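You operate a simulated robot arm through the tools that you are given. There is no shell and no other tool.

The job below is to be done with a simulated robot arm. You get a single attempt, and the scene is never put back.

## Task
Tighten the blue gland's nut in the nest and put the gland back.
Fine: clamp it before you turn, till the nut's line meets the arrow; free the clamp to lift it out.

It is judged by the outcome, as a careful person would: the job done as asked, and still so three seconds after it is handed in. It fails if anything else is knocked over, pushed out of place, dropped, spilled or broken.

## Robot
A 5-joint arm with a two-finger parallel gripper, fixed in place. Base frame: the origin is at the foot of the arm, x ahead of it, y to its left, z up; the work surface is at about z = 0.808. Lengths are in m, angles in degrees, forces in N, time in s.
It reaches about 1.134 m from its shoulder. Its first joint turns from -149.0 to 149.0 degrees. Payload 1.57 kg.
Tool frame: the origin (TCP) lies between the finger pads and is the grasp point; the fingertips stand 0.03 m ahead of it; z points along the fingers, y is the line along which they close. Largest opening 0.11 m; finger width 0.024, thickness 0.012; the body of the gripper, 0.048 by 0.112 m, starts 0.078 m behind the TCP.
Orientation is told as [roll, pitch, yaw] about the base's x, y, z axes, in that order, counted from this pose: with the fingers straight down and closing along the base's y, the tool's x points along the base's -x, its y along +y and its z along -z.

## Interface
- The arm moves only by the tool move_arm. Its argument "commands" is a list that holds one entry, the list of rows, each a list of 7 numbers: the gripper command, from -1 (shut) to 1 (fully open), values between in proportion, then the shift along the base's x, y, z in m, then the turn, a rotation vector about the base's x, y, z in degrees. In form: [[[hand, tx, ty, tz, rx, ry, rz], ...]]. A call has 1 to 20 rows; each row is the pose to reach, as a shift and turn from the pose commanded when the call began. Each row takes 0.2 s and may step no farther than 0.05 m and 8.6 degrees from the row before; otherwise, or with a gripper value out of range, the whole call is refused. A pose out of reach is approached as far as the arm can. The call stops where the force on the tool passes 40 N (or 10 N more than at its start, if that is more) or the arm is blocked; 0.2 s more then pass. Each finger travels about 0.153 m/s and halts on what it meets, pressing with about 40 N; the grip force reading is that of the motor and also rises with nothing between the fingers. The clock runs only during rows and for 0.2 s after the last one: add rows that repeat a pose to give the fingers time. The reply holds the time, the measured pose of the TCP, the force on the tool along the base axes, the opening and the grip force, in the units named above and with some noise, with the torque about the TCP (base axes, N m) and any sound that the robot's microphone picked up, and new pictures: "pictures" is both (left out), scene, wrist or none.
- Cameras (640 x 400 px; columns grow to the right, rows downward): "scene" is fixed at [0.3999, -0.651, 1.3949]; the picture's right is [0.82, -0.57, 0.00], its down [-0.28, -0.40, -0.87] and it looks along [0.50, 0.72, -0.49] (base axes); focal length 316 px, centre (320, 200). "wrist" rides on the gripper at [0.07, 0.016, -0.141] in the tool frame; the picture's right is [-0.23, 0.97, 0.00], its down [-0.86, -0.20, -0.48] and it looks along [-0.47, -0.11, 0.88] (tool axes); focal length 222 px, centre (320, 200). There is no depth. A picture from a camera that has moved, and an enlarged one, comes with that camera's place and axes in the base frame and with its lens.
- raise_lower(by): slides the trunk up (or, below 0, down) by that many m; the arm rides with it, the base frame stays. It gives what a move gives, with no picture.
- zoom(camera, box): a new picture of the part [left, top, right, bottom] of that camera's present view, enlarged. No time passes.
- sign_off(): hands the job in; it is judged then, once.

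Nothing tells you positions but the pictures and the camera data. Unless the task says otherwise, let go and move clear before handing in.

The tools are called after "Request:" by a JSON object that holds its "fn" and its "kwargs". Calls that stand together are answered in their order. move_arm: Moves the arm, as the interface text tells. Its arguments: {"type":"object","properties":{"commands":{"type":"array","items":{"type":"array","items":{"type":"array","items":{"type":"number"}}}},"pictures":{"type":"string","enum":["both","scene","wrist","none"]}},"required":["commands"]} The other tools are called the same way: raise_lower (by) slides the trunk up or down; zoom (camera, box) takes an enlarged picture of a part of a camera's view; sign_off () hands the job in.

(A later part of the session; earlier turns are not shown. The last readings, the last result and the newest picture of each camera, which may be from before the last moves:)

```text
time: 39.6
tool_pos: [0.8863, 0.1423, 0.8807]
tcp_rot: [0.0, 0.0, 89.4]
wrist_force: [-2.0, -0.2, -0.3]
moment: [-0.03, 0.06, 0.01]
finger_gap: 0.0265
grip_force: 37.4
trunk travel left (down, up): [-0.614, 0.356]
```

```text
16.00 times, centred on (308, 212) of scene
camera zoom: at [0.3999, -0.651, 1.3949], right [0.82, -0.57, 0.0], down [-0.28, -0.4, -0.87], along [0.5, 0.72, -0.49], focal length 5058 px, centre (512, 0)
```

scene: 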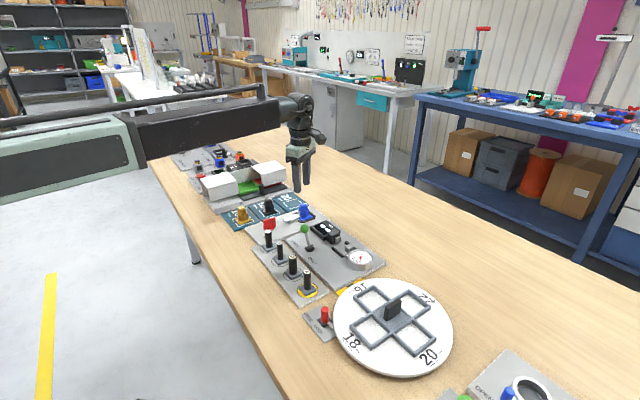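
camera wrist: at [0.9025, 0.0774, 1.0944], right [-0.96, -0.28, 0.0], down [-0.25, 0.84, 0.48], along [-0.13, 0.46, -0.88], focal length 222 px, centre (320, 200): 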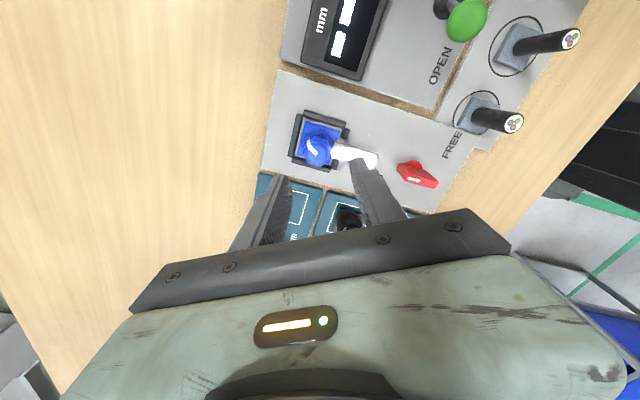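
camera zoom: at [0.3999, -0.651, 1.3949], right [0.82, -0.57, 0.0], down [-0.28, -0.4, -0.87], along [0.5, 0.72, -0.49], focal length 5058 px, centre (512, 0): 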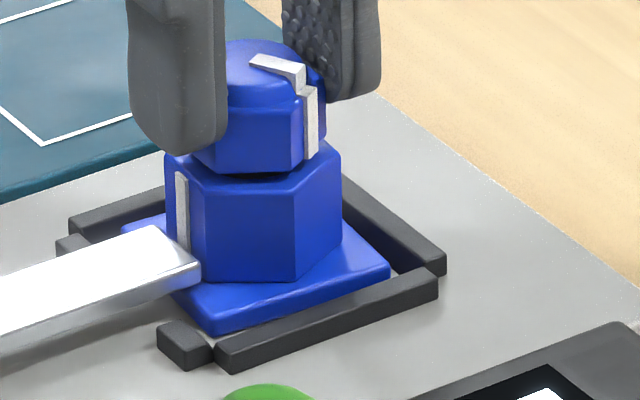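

The base shifted a few degrees in the nest's play until it bore on the frame; the nut is turning relative to the body. Continue clockwise 50° and recheck.

Request:
{"fn": "move_arm", "kwargs": {"commands": [[[-1, 0, 0, 0, 0, 0, -6], [-1, 0, 0, 0, 0, 0, -12], [-1, 0, 0, 0, 0, 0, -18], [-1, 0, 0, 0, 0, 0, -24], [-1, 0, 0, 0, 0, 0, -30], [-1, 0, 0, 0, 0, 0, -30]]], "pictures": "none"}}

Request:
{"fn": "zoom", "kwargs": {"camera": "wrist", "box": [240, 95, 400, 215]}}

Request:
{"fn": "zoom", "kwargs": {"camera": "scene", "box": [288, 195, 328, 225]}}

```text
time: 41.0
tool_pos: [0.8874, 0.1421, 0.8809]
tcp_rot: [0.0, 0.1, 59.4]
wrist_force: [-1.9, -0.9, 0.1]
moment: [-0.02, 0.05, 0.03]
finger_gap: 0.0264
grip_force: 37.1
trunk travel left (down, up): [-0.614, 0.356]
```

```text
3.33 times, centred on (320, 155) of wrist
camera zoom: at [0.8371, 0.0921, 1.0225], right [-0.72, 0.69, 0.0], down [0.61, 0.63, 0.48], along [0.33, 0.35, -0.88], focal length 740 px, centre (320, 350)
```

zoom: 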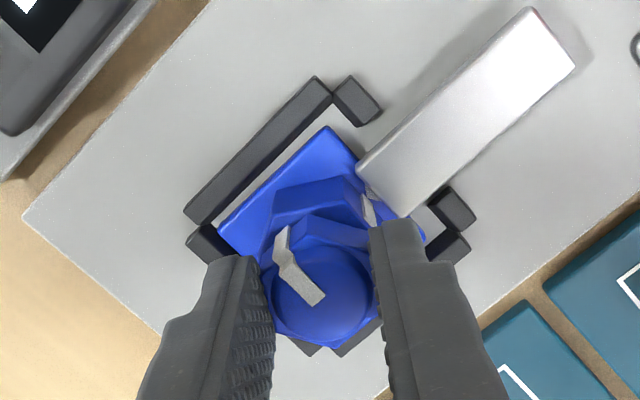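

```text
13.33 times, centred on (308, 210) of scene
camera zoom: at [0.3999, -0.651, 1.3949], right [0.82, -0.57, 0.0], down [-0.28, -0.4, -0.87], along [0.5, 0.72, -0.49], focal length 4215 px, centre (480, 67)
```

zoom: 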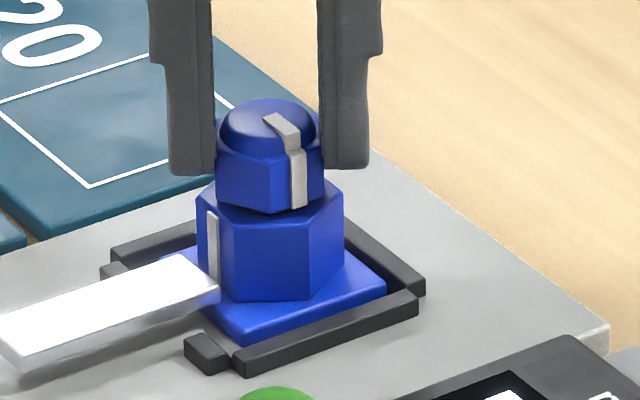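

The nut line is clearly advancing relative to the body while the base stays put. Continue another 60°.

Request:
{"fn": "move_arm", "kwargs": {"commands": [[[-1, 0, 0, 0, 0, 0, -6], [-1, 0, 0, 0, 0, 0, -12], [-1, 0, 0, 0, 0, 0, -18], [-1, 0, 0, 0, 0, 0, -24], [-1, 0, 0, 0, 0, 0, -30], [-1, 0, 0, 0, 0, 0, -36], [-1, 0, 0, 0, 0, 0, -42], [-1, 0, 0, 0, 0, 0, -48], [-1, 0, 0, 0, 0, 0, -54], [-1, 0, 0, 0, 0, 0, -60], [-1, 0, 0, 0, 0, 0, -60]]], "pictures": "none"}}

Request:
{"fn": "zoom", "kwargs": {"camera": "wrist", "box": [240, 95, 400, 215]}}

Request:
{"fn": "zoom", "kwargs": {"camera": "scene", "box": [288, 195, 328, 225]}}

```text
time: 43.4
tool_pos: [0.8851, 0.1435, 0.8811]
tcp_rot: [-0.1, 0.0, -0.6]
wrist_force: [-6.0, 0.9, 1.6]
moment: [0.07, 0.39, 0.02]
finger_gap: 0.0265
grip_force: 37.7
trunk travel left (down, up): [-0.614, 0.356]
```

```text
3.33 times, centred on (320, 155) of wrist
camera zoom: at [0.8166, 0.1617, 1.0229], right [0.24, 0.97, 0.0], down [0.85, -0.21, 0.48], along [0.47, -0.11, -0.88], focal length 740 px, centre (320, 350)
```

zoom: 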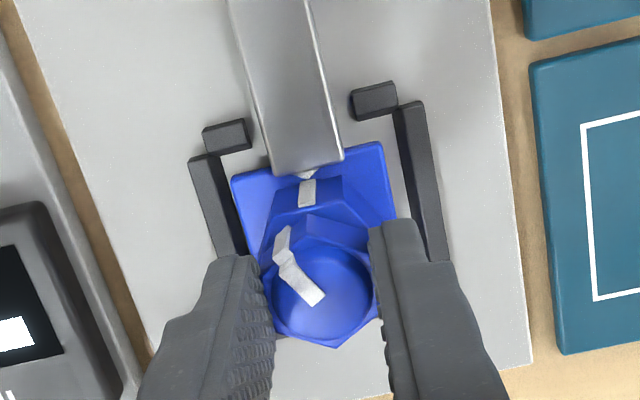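

```text
13.33 times, centred on (308, 210) of scene
camera zoom: at [0.3999, -0.651, 1.3949], right [0.82, -0.57, 0.0], down [-0.28, -0.4, -0.87], along [0.5, 0.72, -0.49], focal length 4215 px, centre (480, 67)
```

zoom: 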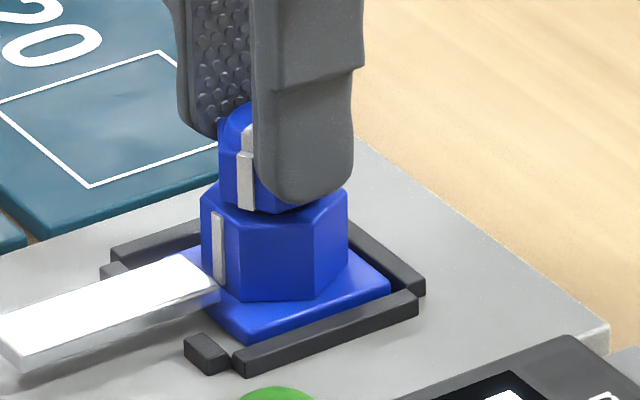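

About 30° left by my reckoning (line at ≈ 210°, arrow at ≈ 180°). Turn 22° more, then fine-tune from the picture.

Request:
{"fn": "move_arm", "kwargs": {"commands": [[[-1, 0, 0, 0, 0, 0, -6], [-1, 0, 0, 0, 0, 0, -12], [-1, 0, 0, 0, 0, 0, -18], [-1, 0, 0, 0, 0, 0, -22], [-1, 0, 0, 0, 0, 0, -22]]], "pictures": "none"}}

Request:
{"fn": "zoom", "kwargs": {"camera": "wrist", "box": [260, 105, 380, 205]}}

Request:
{"fn": "zoom", "kwargs": {"camera": "scene", "box": [288, 195, 328, 225]}}

```text
time: 44.6
tool_pos: [0.8853, 0.1435, 0.8812]
tcp_rot: [0.0, -0.1, -22.6]
wrist_force: [-3.2, 1.7, 2.2]
moment: [0.1, 0.2, -0.03]
finger_gap: 0.0265
grip_force: 37.1
trunk travel left (down, up): [-0.614, 0.356]
```

```text
4.00 times, centred on (320, 155) of wrist
camera zoom: at [0.828, 0.1864, 1.0228], right [0.58, 0.81, 0.0], down [0.71, -0.51, 0.48], along [0.39, -0.28, -0.88], focal length 888 px, centre (320, 380)
```

zoom: 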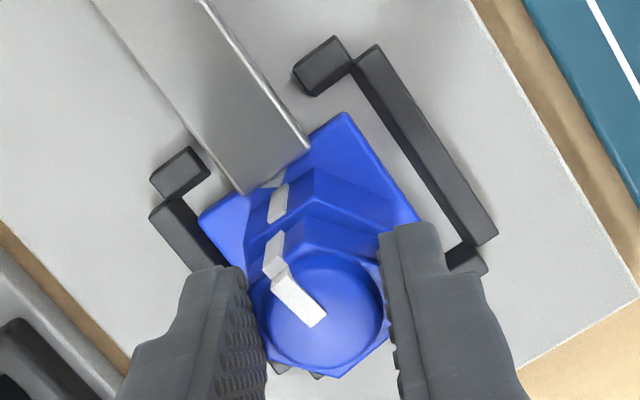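

```text
13.33 times, centred on (308, 210) of scene
camera zoom: at [0.3999, -0.651, 1.3949], right [0.82, -0.57, 0.0], down [-0.28, -0.4, -0.87], along [0.5, 0.72, -0.49], focal length 4215 px, centre (480, 67)
```

zoom: 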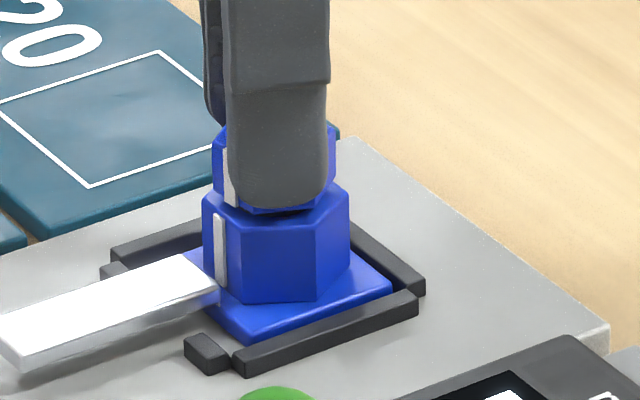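

Line measured at ≈ 186–188°, arrow/stripe at ≈ 179.7°. Turn the last 8°.

Request:
{"fn": "move_arm", "kwargs": {"commands": [[[-1, 0, 0, 0, 0, 0, -3], [-1, 0, 0, 0, 0, 0, -6], [-1, 0, 0, 0, 0, 0, -8], [-1, 0, 0, 0, 0, 0, -8]]], "pictures": "none"}}

Request:
{"fn": "zoom", "kwargs": {"camera": "wrist", "box": [260, 105, 380, 205]}}

Request:
{"fn": "zoom", "kwargs": {"camera": "scene", "box": [288, 195, 328, 225]}}

```text
time: 45.6
tool_pos: [0.8857, 0.1437, 0.8816]
tcp_rot: [0.0, 0.0, -30.5]
wrist_force: [-5.2, 3.3, 1.5]
moment: [0.23, 0.25, 0.16]
finger_gap: 0.0266
grip_force: 37.2
trunk travel left (down, up): [-0.614, 0.356]
```

```text
4.00 times, centred on (320, 155) of wrist
camera zoom: at [0.8346, 0.194, 1.0228], right [0.69, 0.72, 0.0], down [0.64, -0.61, 0.48], along [0.35, -0.33, -0.88], focal length 888 px, centre (320, 380)
```

zoom: 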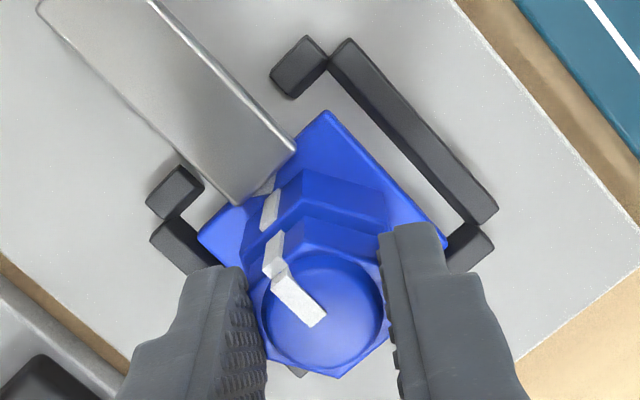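

```text
13.33 times, centred on (308, 210) of scene
camera zoom: at [0.3999, -0.651, 1.3949], right [0.82, -0.57, 0.0], down [-0.28, -0.4, -0.87], along [0.5, 0.72, -0.49], focal length 4215 px, centre (480, 67)
```

zoom: 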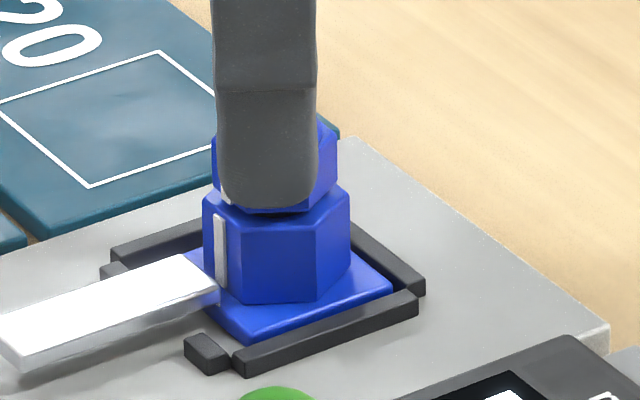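

Line and arrow should now coincide within about a degree. I open, rise and inspect before unclamping.

Request:
{"fn": "move_arm", "kwargs": {"commands": [[[-0.4, 0, 0, 0, 0, 0, 0], [-0.1, 0, 0, 0, 0, 0, 0], [-0.1, 0, 0, 0, 0, 0, 0]]], "pictures": "none"}}

Request:
{"fn": "raise_lower", "kwargs": {"by": 0.07}}

Request:
{"fn": "zoom", "kwargs": {"camera": "wrist", "box": [260, 95, 380, 195]}}

Request:
{"fn": "zoom", "kwargs": {"camera": "scene", "box": [288, 195, 328, 225]}}

```text
time: 46.4
tool_pos: [0.886, 0.1427, 0.8808]
tcp_rot: [0.0, 0.1, -30.5]
wrist_force: [-0.2, 0.2, 0.2]
moment: [-0.02, 0.02, -0.01]
finger_gap: 0.0497
grip_force: 0.0
trunk travel left (down, up): [-0.614, 0.356]
```

```text
time: 47.5
tool_pos: [0.8863, 0.1423, 0.9505]
tcp_rot: [0.0, 0.0, -30.5]
wrist_force: [-0.1, 0.2, 0.6]
moment: [-0.01, -0.03, 0.04]
finger_gap: 0.0493
grip_force: 0.1
trunk travel left (down, up): [-0.684, 0.286]
```

```text
4.00 times, centred on (320, 145) of wrist
camera zoom: at [0.8351, 0.1935, 1.0924], right [0.69, 0.72, 0.0], down [0.64, -0.61, 0.48], along [0.35, -0.33, -0.88], focal length 888 px, centre (320, 420)
```

zoom: 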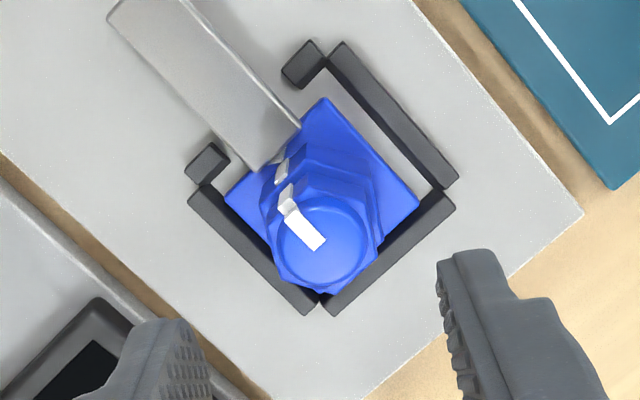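

```text
13.33 times, centred on (308, 210) of scene
camera zoom: at [0.3999, -0.651, 1.3949], right [0.82, -0.57, 0.0], down [-0.28, -0.4, -0.87], along [0.5, 0.72, -0.49], focal length 4215 px, centre (480, 67)
```

zoom: 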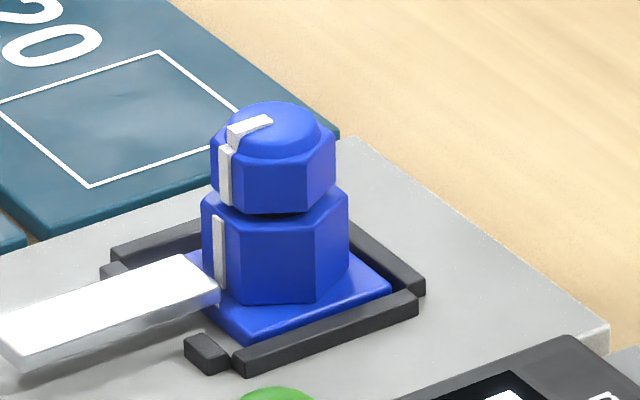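

The nut line now looks directly above the body stripe and arrow. A tighter zoom to verify.

Request:
{"fn": "zoom", "kwargs": {"camera": "scene", "box": [299, 200, 319, 218]}}

Request:
{"fn": "zoom", "kwargs": {"camera": "wrist", "box": [300, 115, 360, 175]}}

```text
16.00 times, centred on (309, 209) of scene
camera zoom: at [0.3999, -0.651, 1.3949], right [0.82, -0.57, 0.0], down [-0.28, -0.4, -0.87], along [0.5, 0.72, -0.49], focal length 5058 px, centre (496, 56)
```

zoom: 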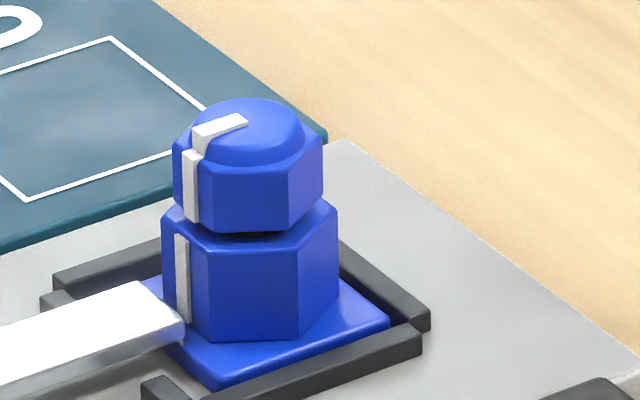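

```text
6.67 times, centred on (330, 145) of wrist
camera zoom: at [0.8351, 0.1935, 1.0924], right [0.69, 0.72, 0.0], down [0.64, -0.61, 0.48], along [0.35, -0.33, -0.88], focal length 1481 px, centre (253, 567)
```

zoom: 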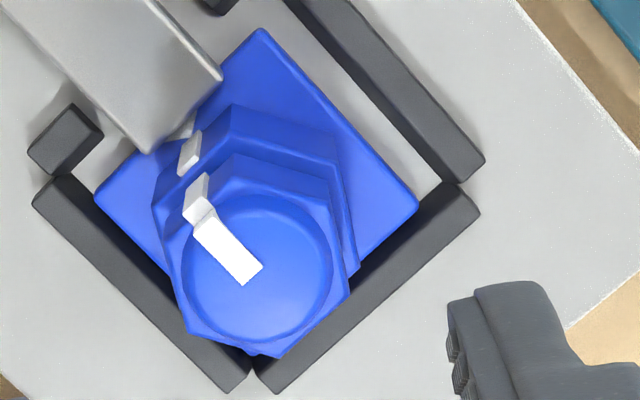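

The line, stripe and arrow agree within about a degree. Now back to the knob (blade now along x), gripping at yaw 0 so I can turn it clockwise back to FREE.

Request:
{"fn": "move_arm", "kwargs": {"commands": [[[-0.3, -0.026, 0.0, 0, 0, 0, 6], [-0.3, -0.052, 0.0005, 0, 0, 0, 12], [-0.3, -0.078, 0.001, 0, 0, 0, 18], [-0.3, -0.104, 0.0015, 0, 0, 0, 24], [-0.3, -0.1304, 0.0019, 0, 0, 0, 30.5], [-0.3, -0.1304, 0.0019, 0, 0, 0, 30.5]]], "pictures": "none"}}

Request:
{"fn": "raise_lower", "kwargs": {"by": -0.055}}

Request:
{"fn": "zoom", "kwargs": {"camera": "wrist", "box": [220, 80, 420, 210]}}

Request:
{"fn": "zoom", "kwargs": {"camera": "scene", "box": [235, 180, 315, 240]}}

```text
time: 48.9
tool_pos: [0.7559, 0.1438, 0.9503]
tcp_rot: [0.0, 0.0, 0.1]
wrist_force: [0.4, -0.6, 0.5]
moment: [-0.02, 0.02, -0.03]
finger_gap: 0.0384
grip_force: 0.1
trunk travel left (down, up): [-0.684, 0.286]
```

```text
time: 49.8
tool_pos: [0.756, 0.144, 0.8958]
tcp_rot: [0.0, 0.0, 0.0]
wrist_force: [0.0, -0.5, 0.0]
moment: [0.04, 0.03, -0.02]
finger_gap: 0.0383
grip_force: 0.1
trunk travel left (down, up): [-0.629, 0.341]
```

```text
3.08 times, centred on (320, 145) of wrist
camera zoom: at [0.6865, 0.1613, 1.0375], right [0.23, 0.97, 0.0], down [0.86, -0.2, 0.48], along [0.47, -0.11, -0.88], focal length 684 px, centre (320, 369)
```

zoom: 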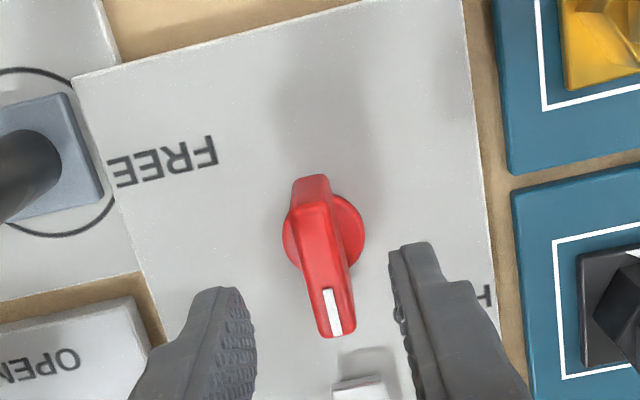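

```text
6.67 times, centred on (275, 210) of scene
camera zoom: at [0.3999, -0.651, 1.3949], right [0.82, -0.57, 0.0], down [-0.28, -0.4, -0.87], along [0.5, 0.72, -0.49], focal length 2108 px, centre (620, 133)
```

zoom: 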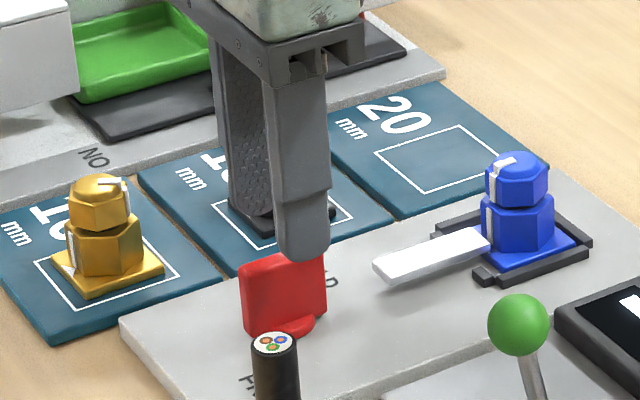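

Aligned over the blade; lower and grip.

Request:
{"fn": "raise_lower", "kwargs": {"by": -0.033}}

Request:
{"fn": "move_arm", "kwargs": {"commands": [[[-0.5, 0, 0, 0, 0, 0, 0], [-0.7, 0, 0, 0, 0, 0, 0], [-0.9, 0, 0, 0, 0, 0, 0], [-1, 0, 0, 0, 0, 0, 0]]], "pictures": "none"}}

Request:
{"fn": "zoom", "kwargs": {"camera": "wrist", "box": [220, 80, 420, 210]}}

```text
time: 50.6
tool_pos: [0.7554, 0.1426, 0.8629]
tcp_rot: [-0.1, 0.0, 0.0]
wrist_force: [-0.6, 0.1, -0.4]
moment: [0.01, 0.02, 0.0]
finger_gap: 0.0385
grip_force: 0.1
trunk travel left (down, up): [-0.596, 0.374]
```

```text
time: 51.6
tool_pos: [0.7566, 0.1447, 0.8631]
tcp_rot: [0.0, 0.0, 0.0]
wrist_force: [2.4, 10.0, 3.5]
moment: [0.21, 0.2, -0.01]
finger_gap: 0.012
grip_force: 29.1
trunk travel left (down, up): [-0.596, 0.374]
```

```text
3.08 times, centred on (320, 145) of wrist
camera zoom: at [0.6865, 0.1625, 1.0045], right [0.23, 0.97, 0.0], down [0.86, -0.2, 0.48], along [0.47, -0.11, -0.88], focal length 684 px, centre (320, 369)
```

zoom: 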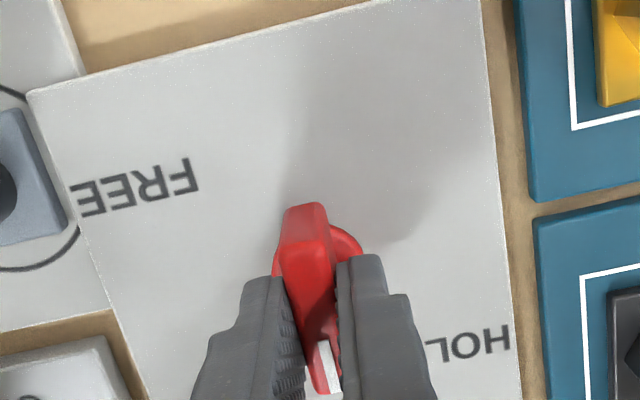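

Gripped and aligned. Turn clockwise toward FREE.

Request:
{"fn": "move_arm", "kwargs": {"commands": [[[-1, 0, 0.001, 0, 0, 0, 0], [-1, 0, 0.001, 0, 0, 0, -6], [-1, 0, 0.001, 0, 0, 0, -12], [-1, 0, 0.001, 0, 0, 0, -18], [-1, 0, 0.001, 0, 0, 0, -24], [-1, 0, 0.001, 0, 0, 0, -30], [-1, 0, 0.001, 0, 0, 0, -30]]], "pictures": "none"}}

Request:
{"fn": "zoom", "kwargs": {"camera": "scene", "box": [255, 180, 335, 240]}}

```text
time: 53.2
tool_pos: [0.7559, 0.1452, 0.8622]
tcp_rot: [0.0, -0.1, -30.1]
wrist_force: [7.0, -1.1, 5.7]
moment: [-0.39, -0.92, 0.0]
finger_gap: 0.0118
grip_force: 29.5
trunk travel left (down, up): [-0.596, 0.374]
```

```text
6.67 times, centred on (295, 210) of scene
camera zoom: at [0.3999, -0.651, 1.3949], right [0.82, -0.57, 0.0], down [-0.28, -0.4, -0.87], along [0.5, 0.72, -0.49], focal length 2108 px, centre (487, 133)
```

zoom: 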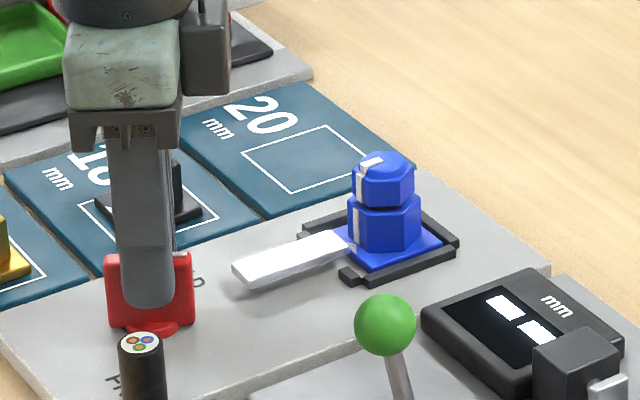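

Request:
{"fn": "move_arm", "kwargs": {"commands": [[[-1, 0.0003, 0, 0, 0, 0, -6], [-1, 0.0003, 0, 0, 0, 0, -12], [-1, 0.0003, 0, 0, 0, 0, -18], [-1, 0.0003, 0, 0, 0, 0, -24], [-1, 0.0003, 0, 0, 0, 0, -30], [-1, 0.0003, 0, 0, 0, 0, -30]]], "pictures": "none"}}

Request:
{"fn": "zoom", "kwargs": {"camera": "scene", "box": [255, 180, 335, 240]}}

```text
time: 54.6
tool_pos: [0.7557, 0.1445, 0.8631]
tcp_rot: [-0.2, 0.1, -60.1]
wrist_force: [-14.8, -5.2, -13.5]
moment: [-0.43, -0.06, 0.01]
finger_gap: 0.012
grip_force: 28.9
trunk travel left (down, up): [-0.596, 0.374]
```

```text
6.67 times, centred on (295, 210) of scene
camera zoom: at [0.3999, -0.651, 1.3949], right [0.82, -0.57, 0.0], down [-0.28, -0.4, -0.87], along [0.5, 0.72, -0.49], focal length 2108 px, centre (487, 133)
```

zoom: 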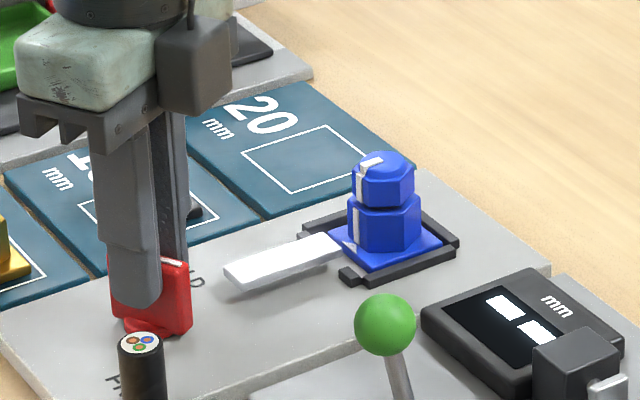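

Request:
{"fn": "move_arm", "kwargs": {"commands": [[[-1, -0.0012, 0, 0, 0, 0, 0], [-1, -0.0012, 0, 0, 0, 0, -6], [-1, -0.0012, 0, 0, 0, 0, -12], [-1, -0.0012, 0, 0, 0, 0, -18], [-1, -0.0012, 0, 0, 0, 0, -23], [-1, -0.0012, 0, 0, 0, 0, -26], [-1, -0.0012, 0, 0, 0, 0, -26]]], "pictures": "none"}}

Request:
{"fn": "zoom", "kwargs": {"camera": "scene", "box": [255, 180, 335, 240]}}

Request:
{"fn": "zoom", "kwargs": {"camera": "wrist", "box": [220, 80, 420, 210]}}

```text
time: 56.2
tool_pos: [0.755, 0.1443, 0.863]
tcp_rot: [0.0, 0.0, -86.1]
wrist_force: [-4.8, -6.8, -5.5]
moment: [-0.3, 0.14, 0.0]
finger_gap: 0.0119
grip_force: 29.6
trunk travel left (down, up): [-0.596, 0.374]
```

```text
6.67 times, centred on (295, 210) of scene
camera zoom: at [0.3999, -0.651, 1.3949], right [0.82, -0.57, 0.0], down [-0.28, -0.4, -0.87], along [0.5, 0.72, -0.49], focal length 2108 px, centre (487, 133)
```

zoom: 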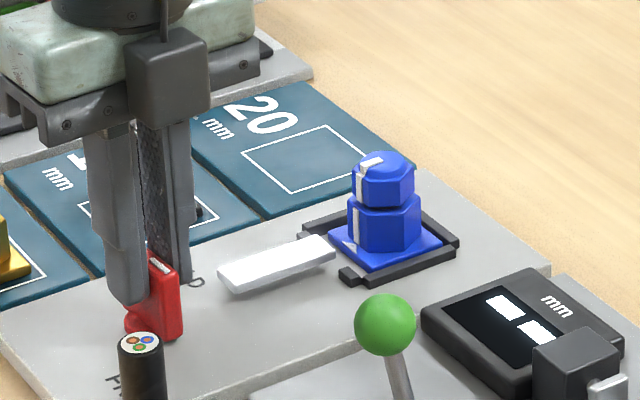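

```text
3.08 times, centred on (320, 145) of wrist
camera zoom: at [0.7669, 0.2162, 1.0045], right [0.99, -0.16, 0.0], down [-0.14, -0.87, 0.48], along [-0.08, -0.47, -0.88], focal length 684 px, centre (320, 369)
```

zoom: 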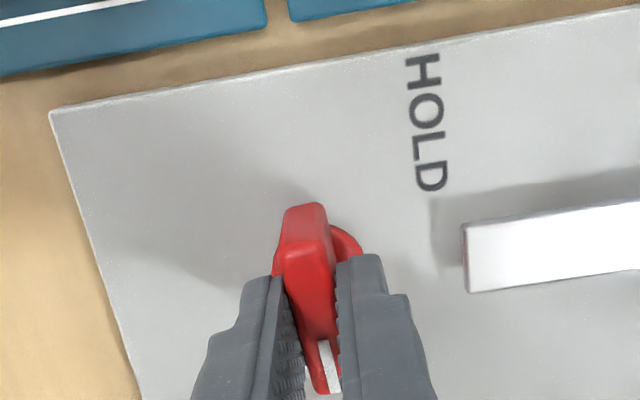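

The bar has cleared the gland's base. A few more degrees until the FREE stop.

Request:
{"fn": "move_arm", "kwargs": {"commands": [[[-1, 0, 0, 0, 0, 0, -3], [-1, 0, 0, 0, 0, 0, -6], [-1, 0, 0, 0, 0, 0, -6]]], "pictures": "none"}}

Request:
{"fn": "zoom", "kwargs": {"camera": "wrist", "box": [220, 80, 420, 210]}}

```text
time: 57.0
tool_pos: [0.7544, 0.1452, 0.8629]
tcp_rot: [0.0, -0.1, -92.0]
wrist_force: [-2.0, -5.8, -3.7]
moment: [-0.26, 0.08, 0.8]
finger_gap: 0.0123
grip_force: 29.3
trunk travel left (down, up): [-0.596, 0.374]
```

```text
3.08 times, centred on (320, 145) of wrist
camera zoom: at [0.7741, 0.2148, 1.0045], right [0.97, -0.26, 0.0], down [-0.23, -0.85, 0.48], along [-0.12, -0.46, -0.88], focal length 684 px, centre (320, 369)
```

zoom: 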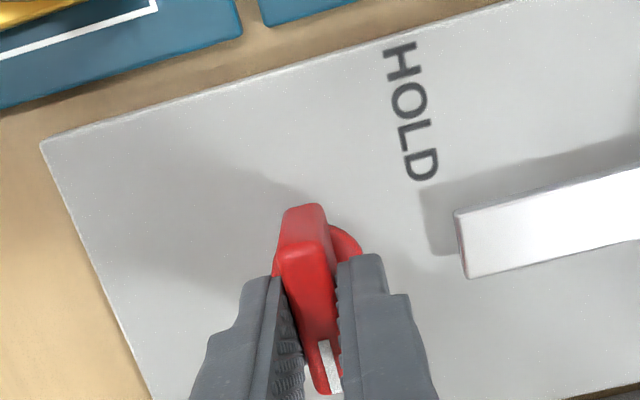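

At the FREE stop (torque 0.8). Back off 3°, release, rise, and go over the gland with the fingers across the body flats (yaw −30.5°).

Request:
{"fn": "move_arm", "kwargs": {"commands": [[[-1, 0, 0, 0, 0, 0, 4], [-0.6, 0, 0, 0, 0, 0, 4], [-0.3, 0, 0, 0, 0, 0, 4], [-0.3, 0, 0, 0, 0, 0, 4]]], "pictures": "none"}}

Request:
{"fn": "raise_lower", "kwargs": {"by": 0.09}}

Request:
{"fn": "move_arm", "kwargs": {"commands": [[[0.0, 0.016, 0, 0, 0, 0, 7], [0.0, 0.032, -0.0005, 0, 0, 0, 14], [0.0, 0.048, -0.001, 0, 0, 0, 21], [0.0, 0.064, -0.0015, 0, 0, 0, 28], [0.0, 0.08, -0.002, 0, 0, 0, 35], [0.0, 0.096, -0.0022, 0, 0, 0, 42], [0.0, 0.112, -0.0024, 0, 0, 0, 50], [0.0, 0.1308, -0.0026, 0, 0, 0, 57.5], [0.0, 0.1308, -0.0026, 0, 0, 0, 57.5]]]}}

Request:
{"fn": "zoom", "kwargs": {"camera": "wrist", "box": [240, 95, 400, 215]}}

Request:
{"fn": "zoom", "kwargs": {"camera": "scene", "box": [255, 180, 335, 240]}}

```text
time: 58.0
tool_pos: [0.7552, 0.1452, 0.8623]
tcp_rot: [0.0, 0.0, -87.9]
wrist_force: [0.1, -1.2, 0.7]
moment: [-0.03, 0.01, 0.02]
finger_gap: 0.0386
grip_force: 0.0
trunk travel left (down, up): [-0.596, 0.374]
```

```text
time: 59.3
tool_pos: [0.7551, 0.1446, 0.9527]
tcp_rot: [0.0, 0.0, -88.0]
wrist_force: [0.2, -0.2, 0.0]
moment: [0.02, -0.04, -0.01]
finger_gap: 0.0384
grip_force: 0.2
trunk travel left (down, up): [-0.686, 0.284]
```

```text
time: 61.3
tool_pos: [0.8862, 0.1416, 0.9532]
tcp_rot: [0.0, 0.0, -30.3]
wrist_force: [0.7, 0.3, 0.6]
moment: [-0.02, 0.01, -0.02]
finger_gap: 0.0551
grip_force: 0.0
trunk travel left (down, up): [-0.686, 0.284]
camera wrist: at [0.8346, 0.1927, 1.0944], right [0.69, 0.72, 0.0], down [0.64, -0.6, 0.48], along [0.35, -0.33, -0.88], focal length 222 px, centre (320, 200)
```

scene: 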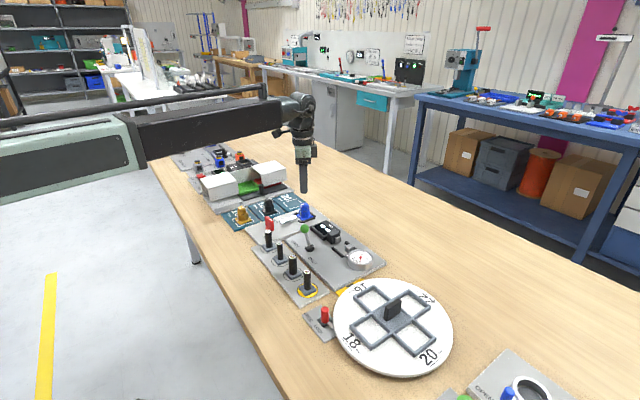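
wrist: 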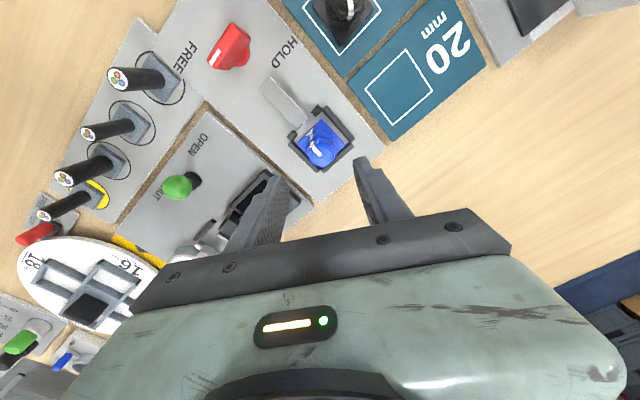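

```text
3.33 times, centred on (320, 155) of wrist
camera zoom: at [0.8346, 0.1927, 1.0944], right [0.69, 0.72, 0.0], down [0.64, -0.6, 0.48], along [0.35, -0.33, -0.88], focal length 740 px, centre (320, 350)
```

zoom: 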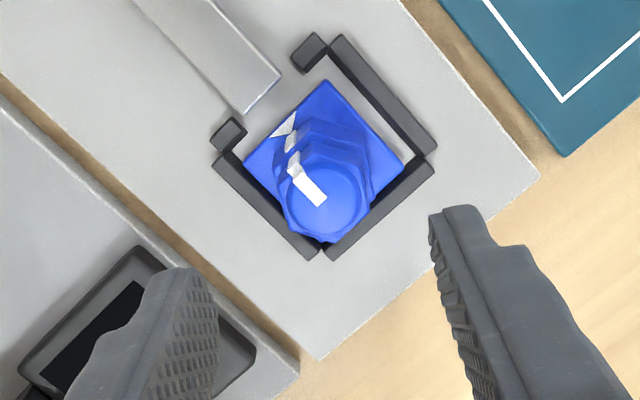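

```text
6.67 times, centred on (295, 210) of scene
camera zoom: at [0.3999, -0.651, 1.3949], right [0.82, -0.57, 0.0], down [-0.28, -0.4, -0.87], along [0.5, 0.72, -0.49], focal length 2108 px, centre (487, 133)
```

zoom: 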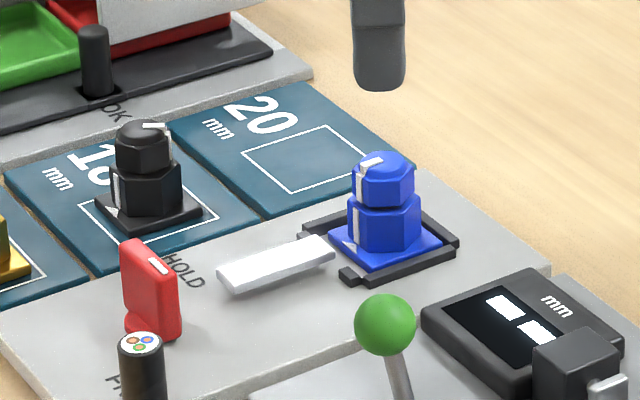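

Arrow, body stripe and nut line are all in one line, and the bar is clear. Lower around the body and grip it.

Request:
{"fn": "raise_lower", "kwargs": {"by": -0.07}}

Request:
{"fn": "zoom", "kwargs": {"camera": "wrist", "box": [240, 95, 400, 215]}}

Request:
{"fn": "zoom", "kwargs": {"camera": "scene", "box": [275, 180, 335, 230]}}

```text
time: 62.3
tool_pos: [0.8847, 0.1427, 0.8837]
tcp_rot: [0.0, -0.1, -30.5]
wrist_force: [0.1, 1.1, 0.6]
moment: [0.0, -0.01, 0.0]
finger_gap: 0.055
grip_force: 0.0
trunk travel left (down, up): [-0.616, 0.354]
```

```text
3.33 times, centred on (320, 155) of wrist
camera zoom: at [0.8345, 0.1927, 1.0245], right [0.69, 0.72, 0.0], down [0.64, -0.61, 0.48], along [0.35, -0.33, -0.88], focal length 740 px, centre (320, 350)
```

zoom: 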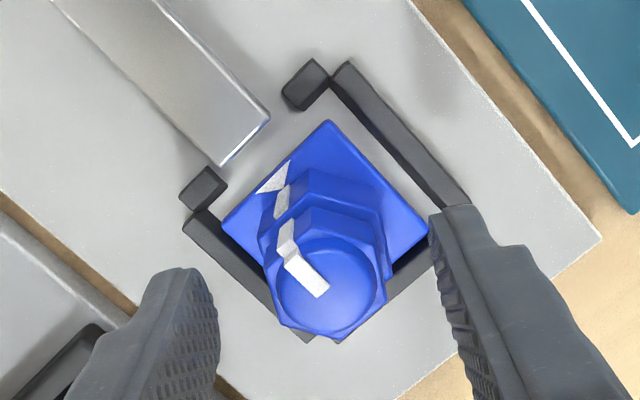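

```text
8.00 times, centred on (305, 205) of scene
camera zoom: at [0.3999, -0.651, 1.3949], right [0.82, -0.57, 0.0], down [-0.28, -0.4, -0.87], along [0.5, 0.72, -0.49], focal length 2529 px, centre (440, 160)
```

zoom: 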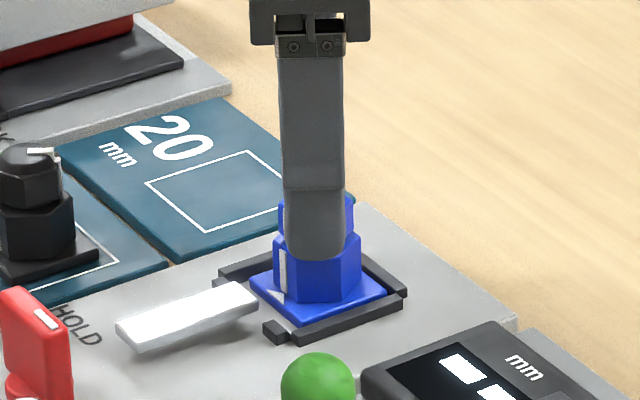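

Request:
{"fn": "move_arm", "kwargs": {"commands": [[[0.0, 0.0009, 0.0009, 0, 0, 0, 0], [0.0, 0.0009, 0.0009, 0, 0, 0, 0]]], "pictures": "none"}}

Request:
{"fn": "raise_lower", "kwargs": {"by": -0.0245}}

Request:
{"fn": "move_arm", "kwargs": {"commands": [[[-0.2, 0, 0, 0, 0, 0, 0], [-0.35, 0, 0, 0, 0, 0, 0], [-0.45, 0, 0, 0, 0, 0, 0], [-0.7, 0, 0, 0, 0, 0, 0], [-1, 0, 0, 0, 0, 0, 0]]], "pictures": "none"}}

Request:
{"fn": "zoom", "kwargs": {"camera": "wrist", "box": [240, 95, 400, 215]}}

Request:
{"fn": "zoom", "kwargs": {"camera": "scene", "box": [275, 180, 335, 230]}}

```text
time: 62.9
tool_pos: [0.8862, 0.1429, 0.8826]
tcp_rot: [0.0, -0.1, -30.4]
wrist_force: [0.0, 0.1, -0.3]
moment: [0.02, -0.02, -0.01]
finger_gap: 0.055
grip_force: 0.1
trunk travel left (down, up): [-0.616, 0.354]
```

```text
time: 63.6
tool_pos: [0.8854, 0.142, 0.859]
tcp_rot: [0.1, 0.0, -30.5]
wrist_force: [0.1, 0.5, -0.3]
moment: [-0.01, -0.01, 0.01]
finger_gap: 0.0549
grip_force: 0.1
trunk travel left (down, up): [-0.592, 0.378]
```

```text
time: 64.8
tool_pos: [0.8874, 0.1432, 0.8586]
tcp_rot: [0.0, 0.0, -30.5]
wrist_force: [0.5, 1.6, 1.5]
moment: [0.02, -0.01, 0.04]
finger_gap: 0.032
grip_force: 39.3
trunk travel left (down, up): [-0.592, 0.378]
```

```text
3.33 times, centred on (320, 155) of wrist
camera zoom: at [0.8354, 0.1936, 0.9999], right [0.69, 0.72, 0.0], down [0.64, -0.61, 0.48], along [0.35, -0.33, -0.88], focal length 740 px, centre (320, 350)
```

zoom: 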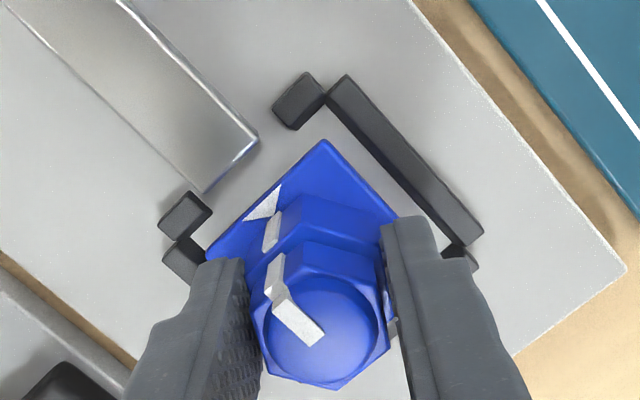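

```text
8.00 times, centred on (305, 205) of scene
camera zoom: at [0.3999, -0.651, 1.3949], right [0.82, -0.57, 0.0], down [-0.28, -0.4, -0.87], along [0.5, 0.72, -0.49], focal length 2529 px, centre (440, 160)
```

zoom: 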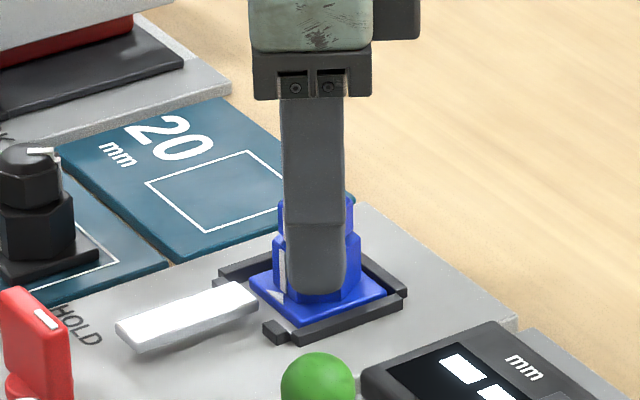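

Held at 32 mm. Lift straight out and carry back over the 20 mm mat.

Request:
{"fn": "raise_lower", "kwargs": {"by": 0.05}}

Request:
{"fn": "move_arm", "kwargs": {"commands": [[[-1, 0.0046, 0.0265, 0, 0, 0, 0], [-1, 0.0092, 0.053, 0, 0, 0, 0], [-1, 0.0138, 0.0795, 0, 0, 0, 0], [-1, 0.0184, 0.1058, 0, 0, 0, 0], [-1, 0.0184, 0.1058, 0, 0, 0, 0]]]}}

Request:
{"fn": "zoom", "kwargs": {"camera": "wrist", "box": [240, 95, 400, 215]}}

Request:
{"fn": "zoom", "kwargs": {"camera": "scene", "box": [255, 170, 335, 230]}}

```text
time: 65.8
tool_pos: [0.8867, 0.1424, 0.9083]
tcp_rot: [0.0, 0.0, -30.5]
wrist_force: [-0.5, 0.4, -0.7]
moment: [0.03, -0.01, 0.01]
finger_gap: 0.032
grip_force: 39.7
trunk travel left (down, up): [-0.642, 0.328]
```

```text
time: 67.0
tool_pos: [0.9053, 0.2495, 0.9081]
tcp_rot: [-0.1, 0.0, -30.5]
wrist_force: [0.7, -0.5, -1.3]
moment: [0.0, -0.02, -0.02]
finger_gap: 0.0321
grip_force: 39.9
trunk travel left (down, up): [-0.642, 0.328]
camera wrist: at [0.854, 0.2997, 1.0498], right [0.69, 0.72, 0.0], down [0.64, -0.61, 0.48], along [0.35, -0.33, -0.88], focal length 222 px, centre (320, 200)
```

scene: 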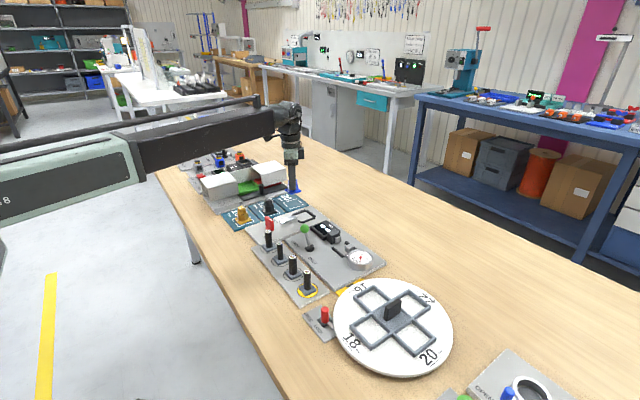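
wrist: 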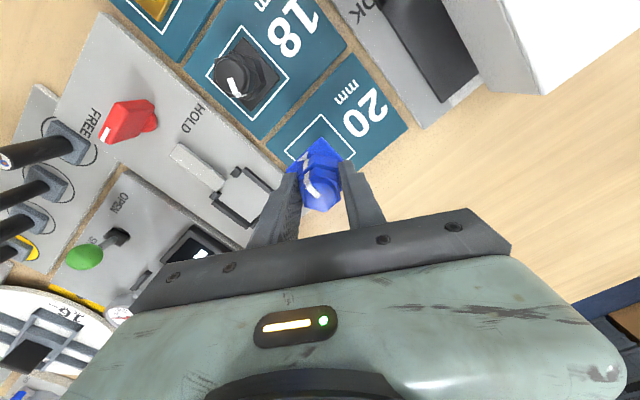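

```text
3.33 times, centred on (320, 155) of wrist
camera zoom: at [0.854, 0.2997, 1.0498], right [0.69, 0.72, 0.0], down [0.64, -0.61, 0.48], along [0.35, -0.33, -0.88], focal length 740 px, centre (320, 350)
```

zoom: 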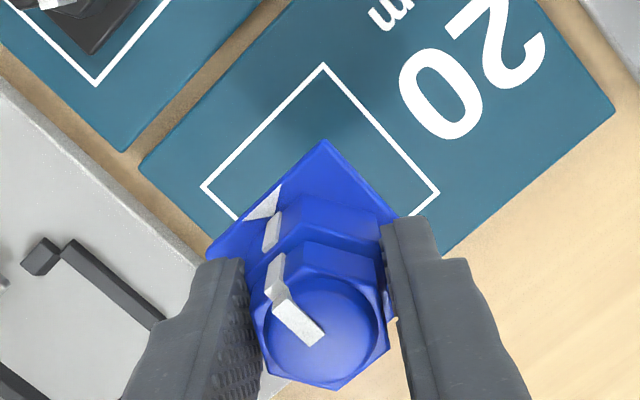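

```text
6.67 times, centred on (295, 200) of scene
camera zoom: at [0.3999, -0.651, 1.3949], right [0.82, -0.57, 0.0], down [-0.28, -0.4, -0.87], along [0.5, 0.72, -0.49], focal length 2108 px, centre (487, 200)
```

zoom: 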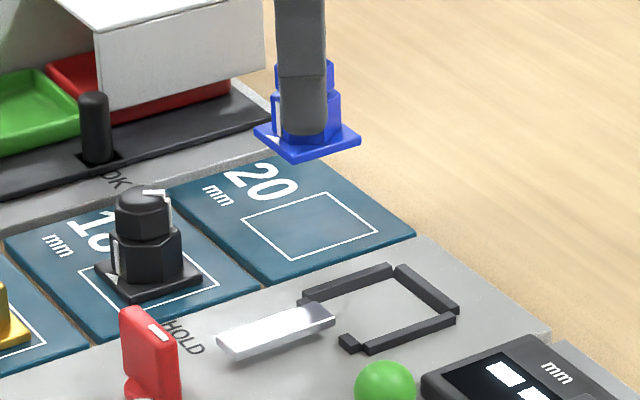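

Base centre and outline centre agree to under a millimetre. Lower toward the mat.

Request:
{"fn": "raise_lower", "kwargs": {"by": -0.043}}

Request:
{"fn": "zoom", "kwargs": {"camera": "wrist", "box": [240, 95, 400, 215]}}

Request:
{"fn": "zoom", "kwargs": {"camera": "scene", "box": [270, 180, 320, 220]}}

```text
time: 67.8
tool_pos: [0.9052, 0.2487, 0.8656]
tcp_rot: [-0.1, 0.0, -30.5]
wrist_force: [0.1, -0.1, -1.5]
moment: [0.03, 0.03, -0.01]
finger_gap: 0.0321
grip_force: 39.7
trunk travel left (down, up): [-0.599, 0.371]
```

```text
3.33 times, centred on (320, 155) of wrist
camera zoom: at [0.8539, 0.2993, 1.0069], right [0.69, 0.72, 0.0], down [0.64, -0.61, 0.48], along [0.35, -0.33, -0.88], focal length 740 px, centre (320, 350)
```

zoom: 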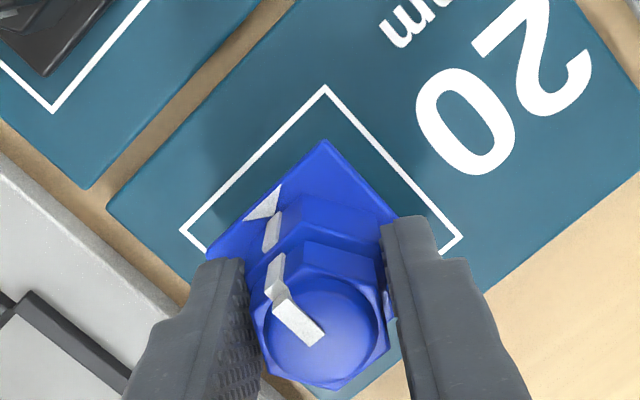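

```text
10.00 times, centred on (295, 200) of scene
camera zoom: at [0.3999, -0.651, 1.3949], right [0.82, -0.57, 0.0], down [-0.28, -0.4, -0.87], along [0.5, 0.72, -0.49], focal length 3161 px, centre (570, 200)
```

zoom: 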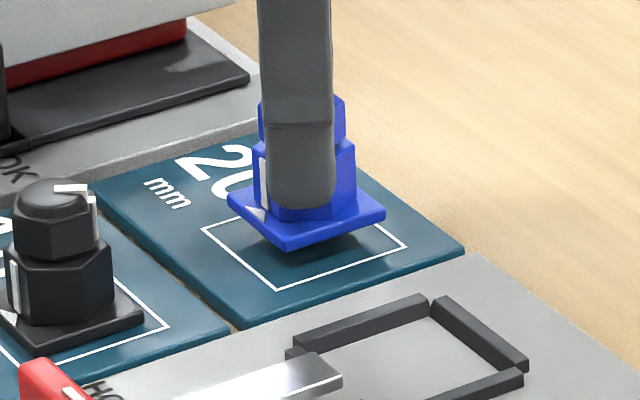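

Request:
{"fn": "raise_lower", "kwargs": {"by": -0.008}}

Request:
{"fn": "zoom", "kwargs": {"camera": "scene", "box": [270, 180, 320, 220]}}

```text
time: 68.4
tool_pos: [0.9045, 0.2482, 0.8572]
tcp_rot: [0.0, -0.1, -30.5]
wrist_force: [0.1, -0.2, -0.7]
moment: [-0.01, 0.02, 0.02]
finger_gap: 0.0321
grip_force: 40.0
trunk travel left (down, up): [-0.591, 0.379]
```

```text
10.00 times, centred on (295, 200) of scene
camera zoom: at [0.3999, -0.651, 1.3949], right [0.82, -0.57, 0.0], down [-0.28, -0.4, -0.87], along [0.5, 0.72, -0.49], focal length 3161 px, centre (570, 200)
```

zoom: 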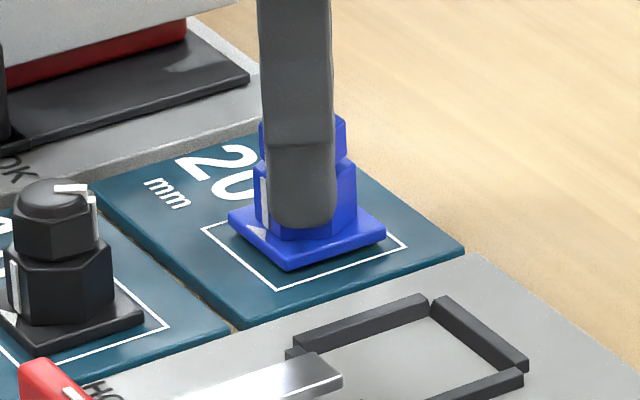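

Request:
{"fn": "raise_lower", "kwargs": {"by": -0.002}}

```text
time: 68.9
tool_pos: [0.9051, 0.2485, 0.8548]
tcp_rot: [0.0, 0.1, -30.5]
wrist_force: [0.7, -0.3, -0.5]
moment: [0.01, 0.01, 0.0]
finger_gap: 0.0319
grip_force: 39.6
trunk travel left (down, up): [-0.589, 0.381]
```

No contact yet; another millimetre at a time.

Request:
{"fn": "raise_lower", "kwargs": {"by": -0.001}}

Request:
{"fn": "zoom", "kwargs": {"camera": "scene", "box": [285, 195, 305, 212]}}

```text
time: 69.4
tool_pos: [0.9049, 0.2483, 0.8545]
tcp_rot: [-0.1, -0.1, -30.5]
wrist_force: [0.4, 0.1, 0.3]
moment: [0.01, 0.03, -0.08]
finger_gap: 0.0321
grip_force: 40.4
trunk travel left (down, up): [-0.588, 0.382]
```

```text
16.00 times, centred on (295, 204) of scene
camera zoom: at [0.3999, -0.651, 1.3949], right [0.82, -0.57, 0.0], down [-0.28, -0.4, -0.87], along [0.5, 0.72, -0.49], focal length 5058 px, centre (720, 144)
```

zoom: 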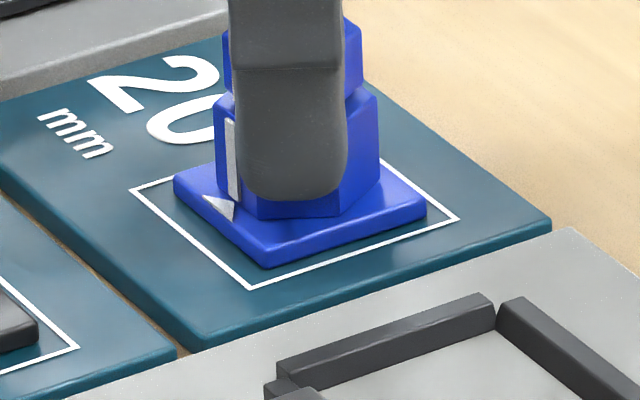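

Request:
{"fn": "raise_lower", "kwargs": {"by": -0.001}}

```text
time: 69.9
tool_pos: [0.9054, 0.2487, 0.8542]
tcp_rot: [0.2, -0.2, -30.4]
wrist_force: [4.7, 1.8, 11.7]
moment: [0.04, -0.04, -0.04]
finger_gap: 0.0319
grip_force: 40.1
trunk travel left (down, up): [-0.587, 0.383]
```

Contact at ~12 N: it's down on the mat. Release and rise.

Request:
{"fn": "move_arm", "kwargs": {"commands": [[[-0.35, 0, 0, 0, 0, 0, 0], [-0.2, 0, 0, 0, 0, 0, 0], [0.0, 0, 0, 0, 0, 0, 0], [0.0, 0, 0, 0, 0, 0, 0]]], "pictures": "none"}}

Request:
{"fn": "raise_lower", "kwargs": {"by": 0.12}}

Request:
{"fn": "zoom", "kwargs": {"camera": "wrist", "box": [240, 75, 400, 195]}}

Request:
{"fn": "zoom", "kwargs": {"camera": "scene", "box": [285, 185, 305, 212]}}

Request:
{"fn": "zoom", "kwargs": {"camera": "scene", "box": [210, 160, 370, 280]}}

```text
time: 70.9
tool_pos: [0.9049, 0.2486, 0.8522]
tcp_rot: [0.0, 0.0, -30.5]
wrist_force: [0.0, -0.3, 0.7]
moment: [0.03, 0.02, 0.02]
finger_gap: 0.055
grip_force: 0.0
trunk travel left (down, up): [-0.587, 0.383]
```

```text
time: 72.4
tool_pos: [0.9053, 0.2491, 0.973]
tcp_rot: [0.0, 0.0, -30.5]
wrist_force: [0.2, 0.1, 0.5]
moment: [-0.04, 0.02, 0.0]
finger_gap: 0.0548
grip_force: 0.1
trunk travel left (down, up): [-0.707, 0.263]
```

```text
3.33 times, centred on (320, 135) of wrist
camera zoom: at [0.8539, 0.2994, 1.1148], right [0.69, 0.72, 0.0], down [0.64, -0.61, 0.48], along [0.35, -0.33, -0.88], focal length 740 px, centre (320, 417)
```

zoom: 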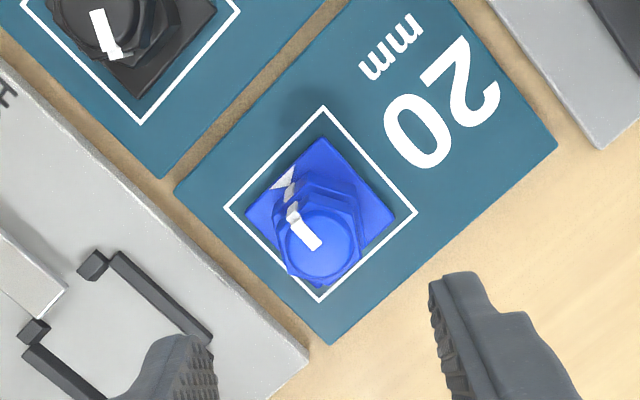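

```text
14.81 times, centred on (295, 198) of scene
camera zoom: at [0.3999, -0.651, 1.3949], right [0.82, -0.57, 0.0], down [-0.28, -0.4, -0.87], along [0.5, 0.72, -0.49], focal length 4684 px, centre (690, 222)
```

zoom: 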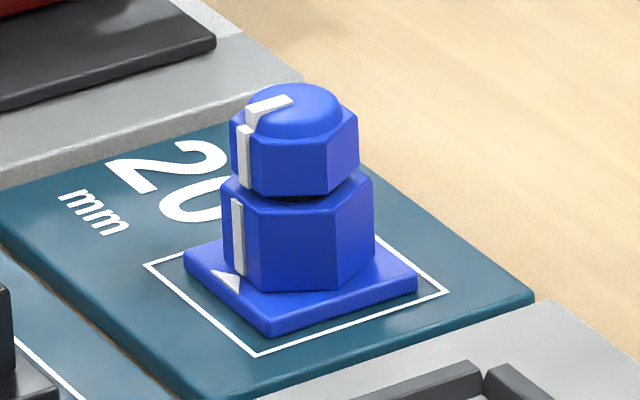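

```text
3.33 times, centred on (290, 220) of scene
camera zoom: at [0.3999, -0.651, 1.3949], right [0.82, -0.57, 0.0], down [-0.28, -0.4, -0.87], along [0.5, 0.72, -0.49], focal length 1054 px, centre (420, 133)
```

zoom: 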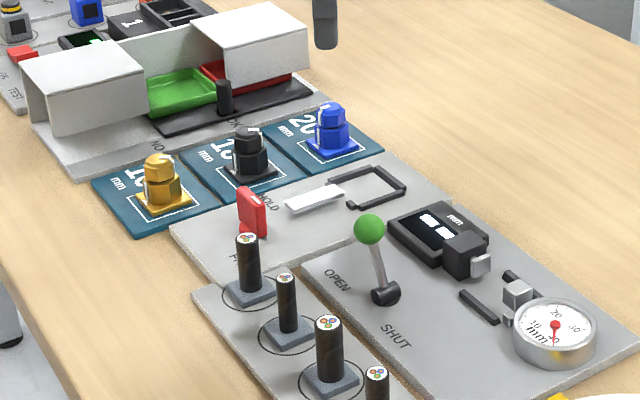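

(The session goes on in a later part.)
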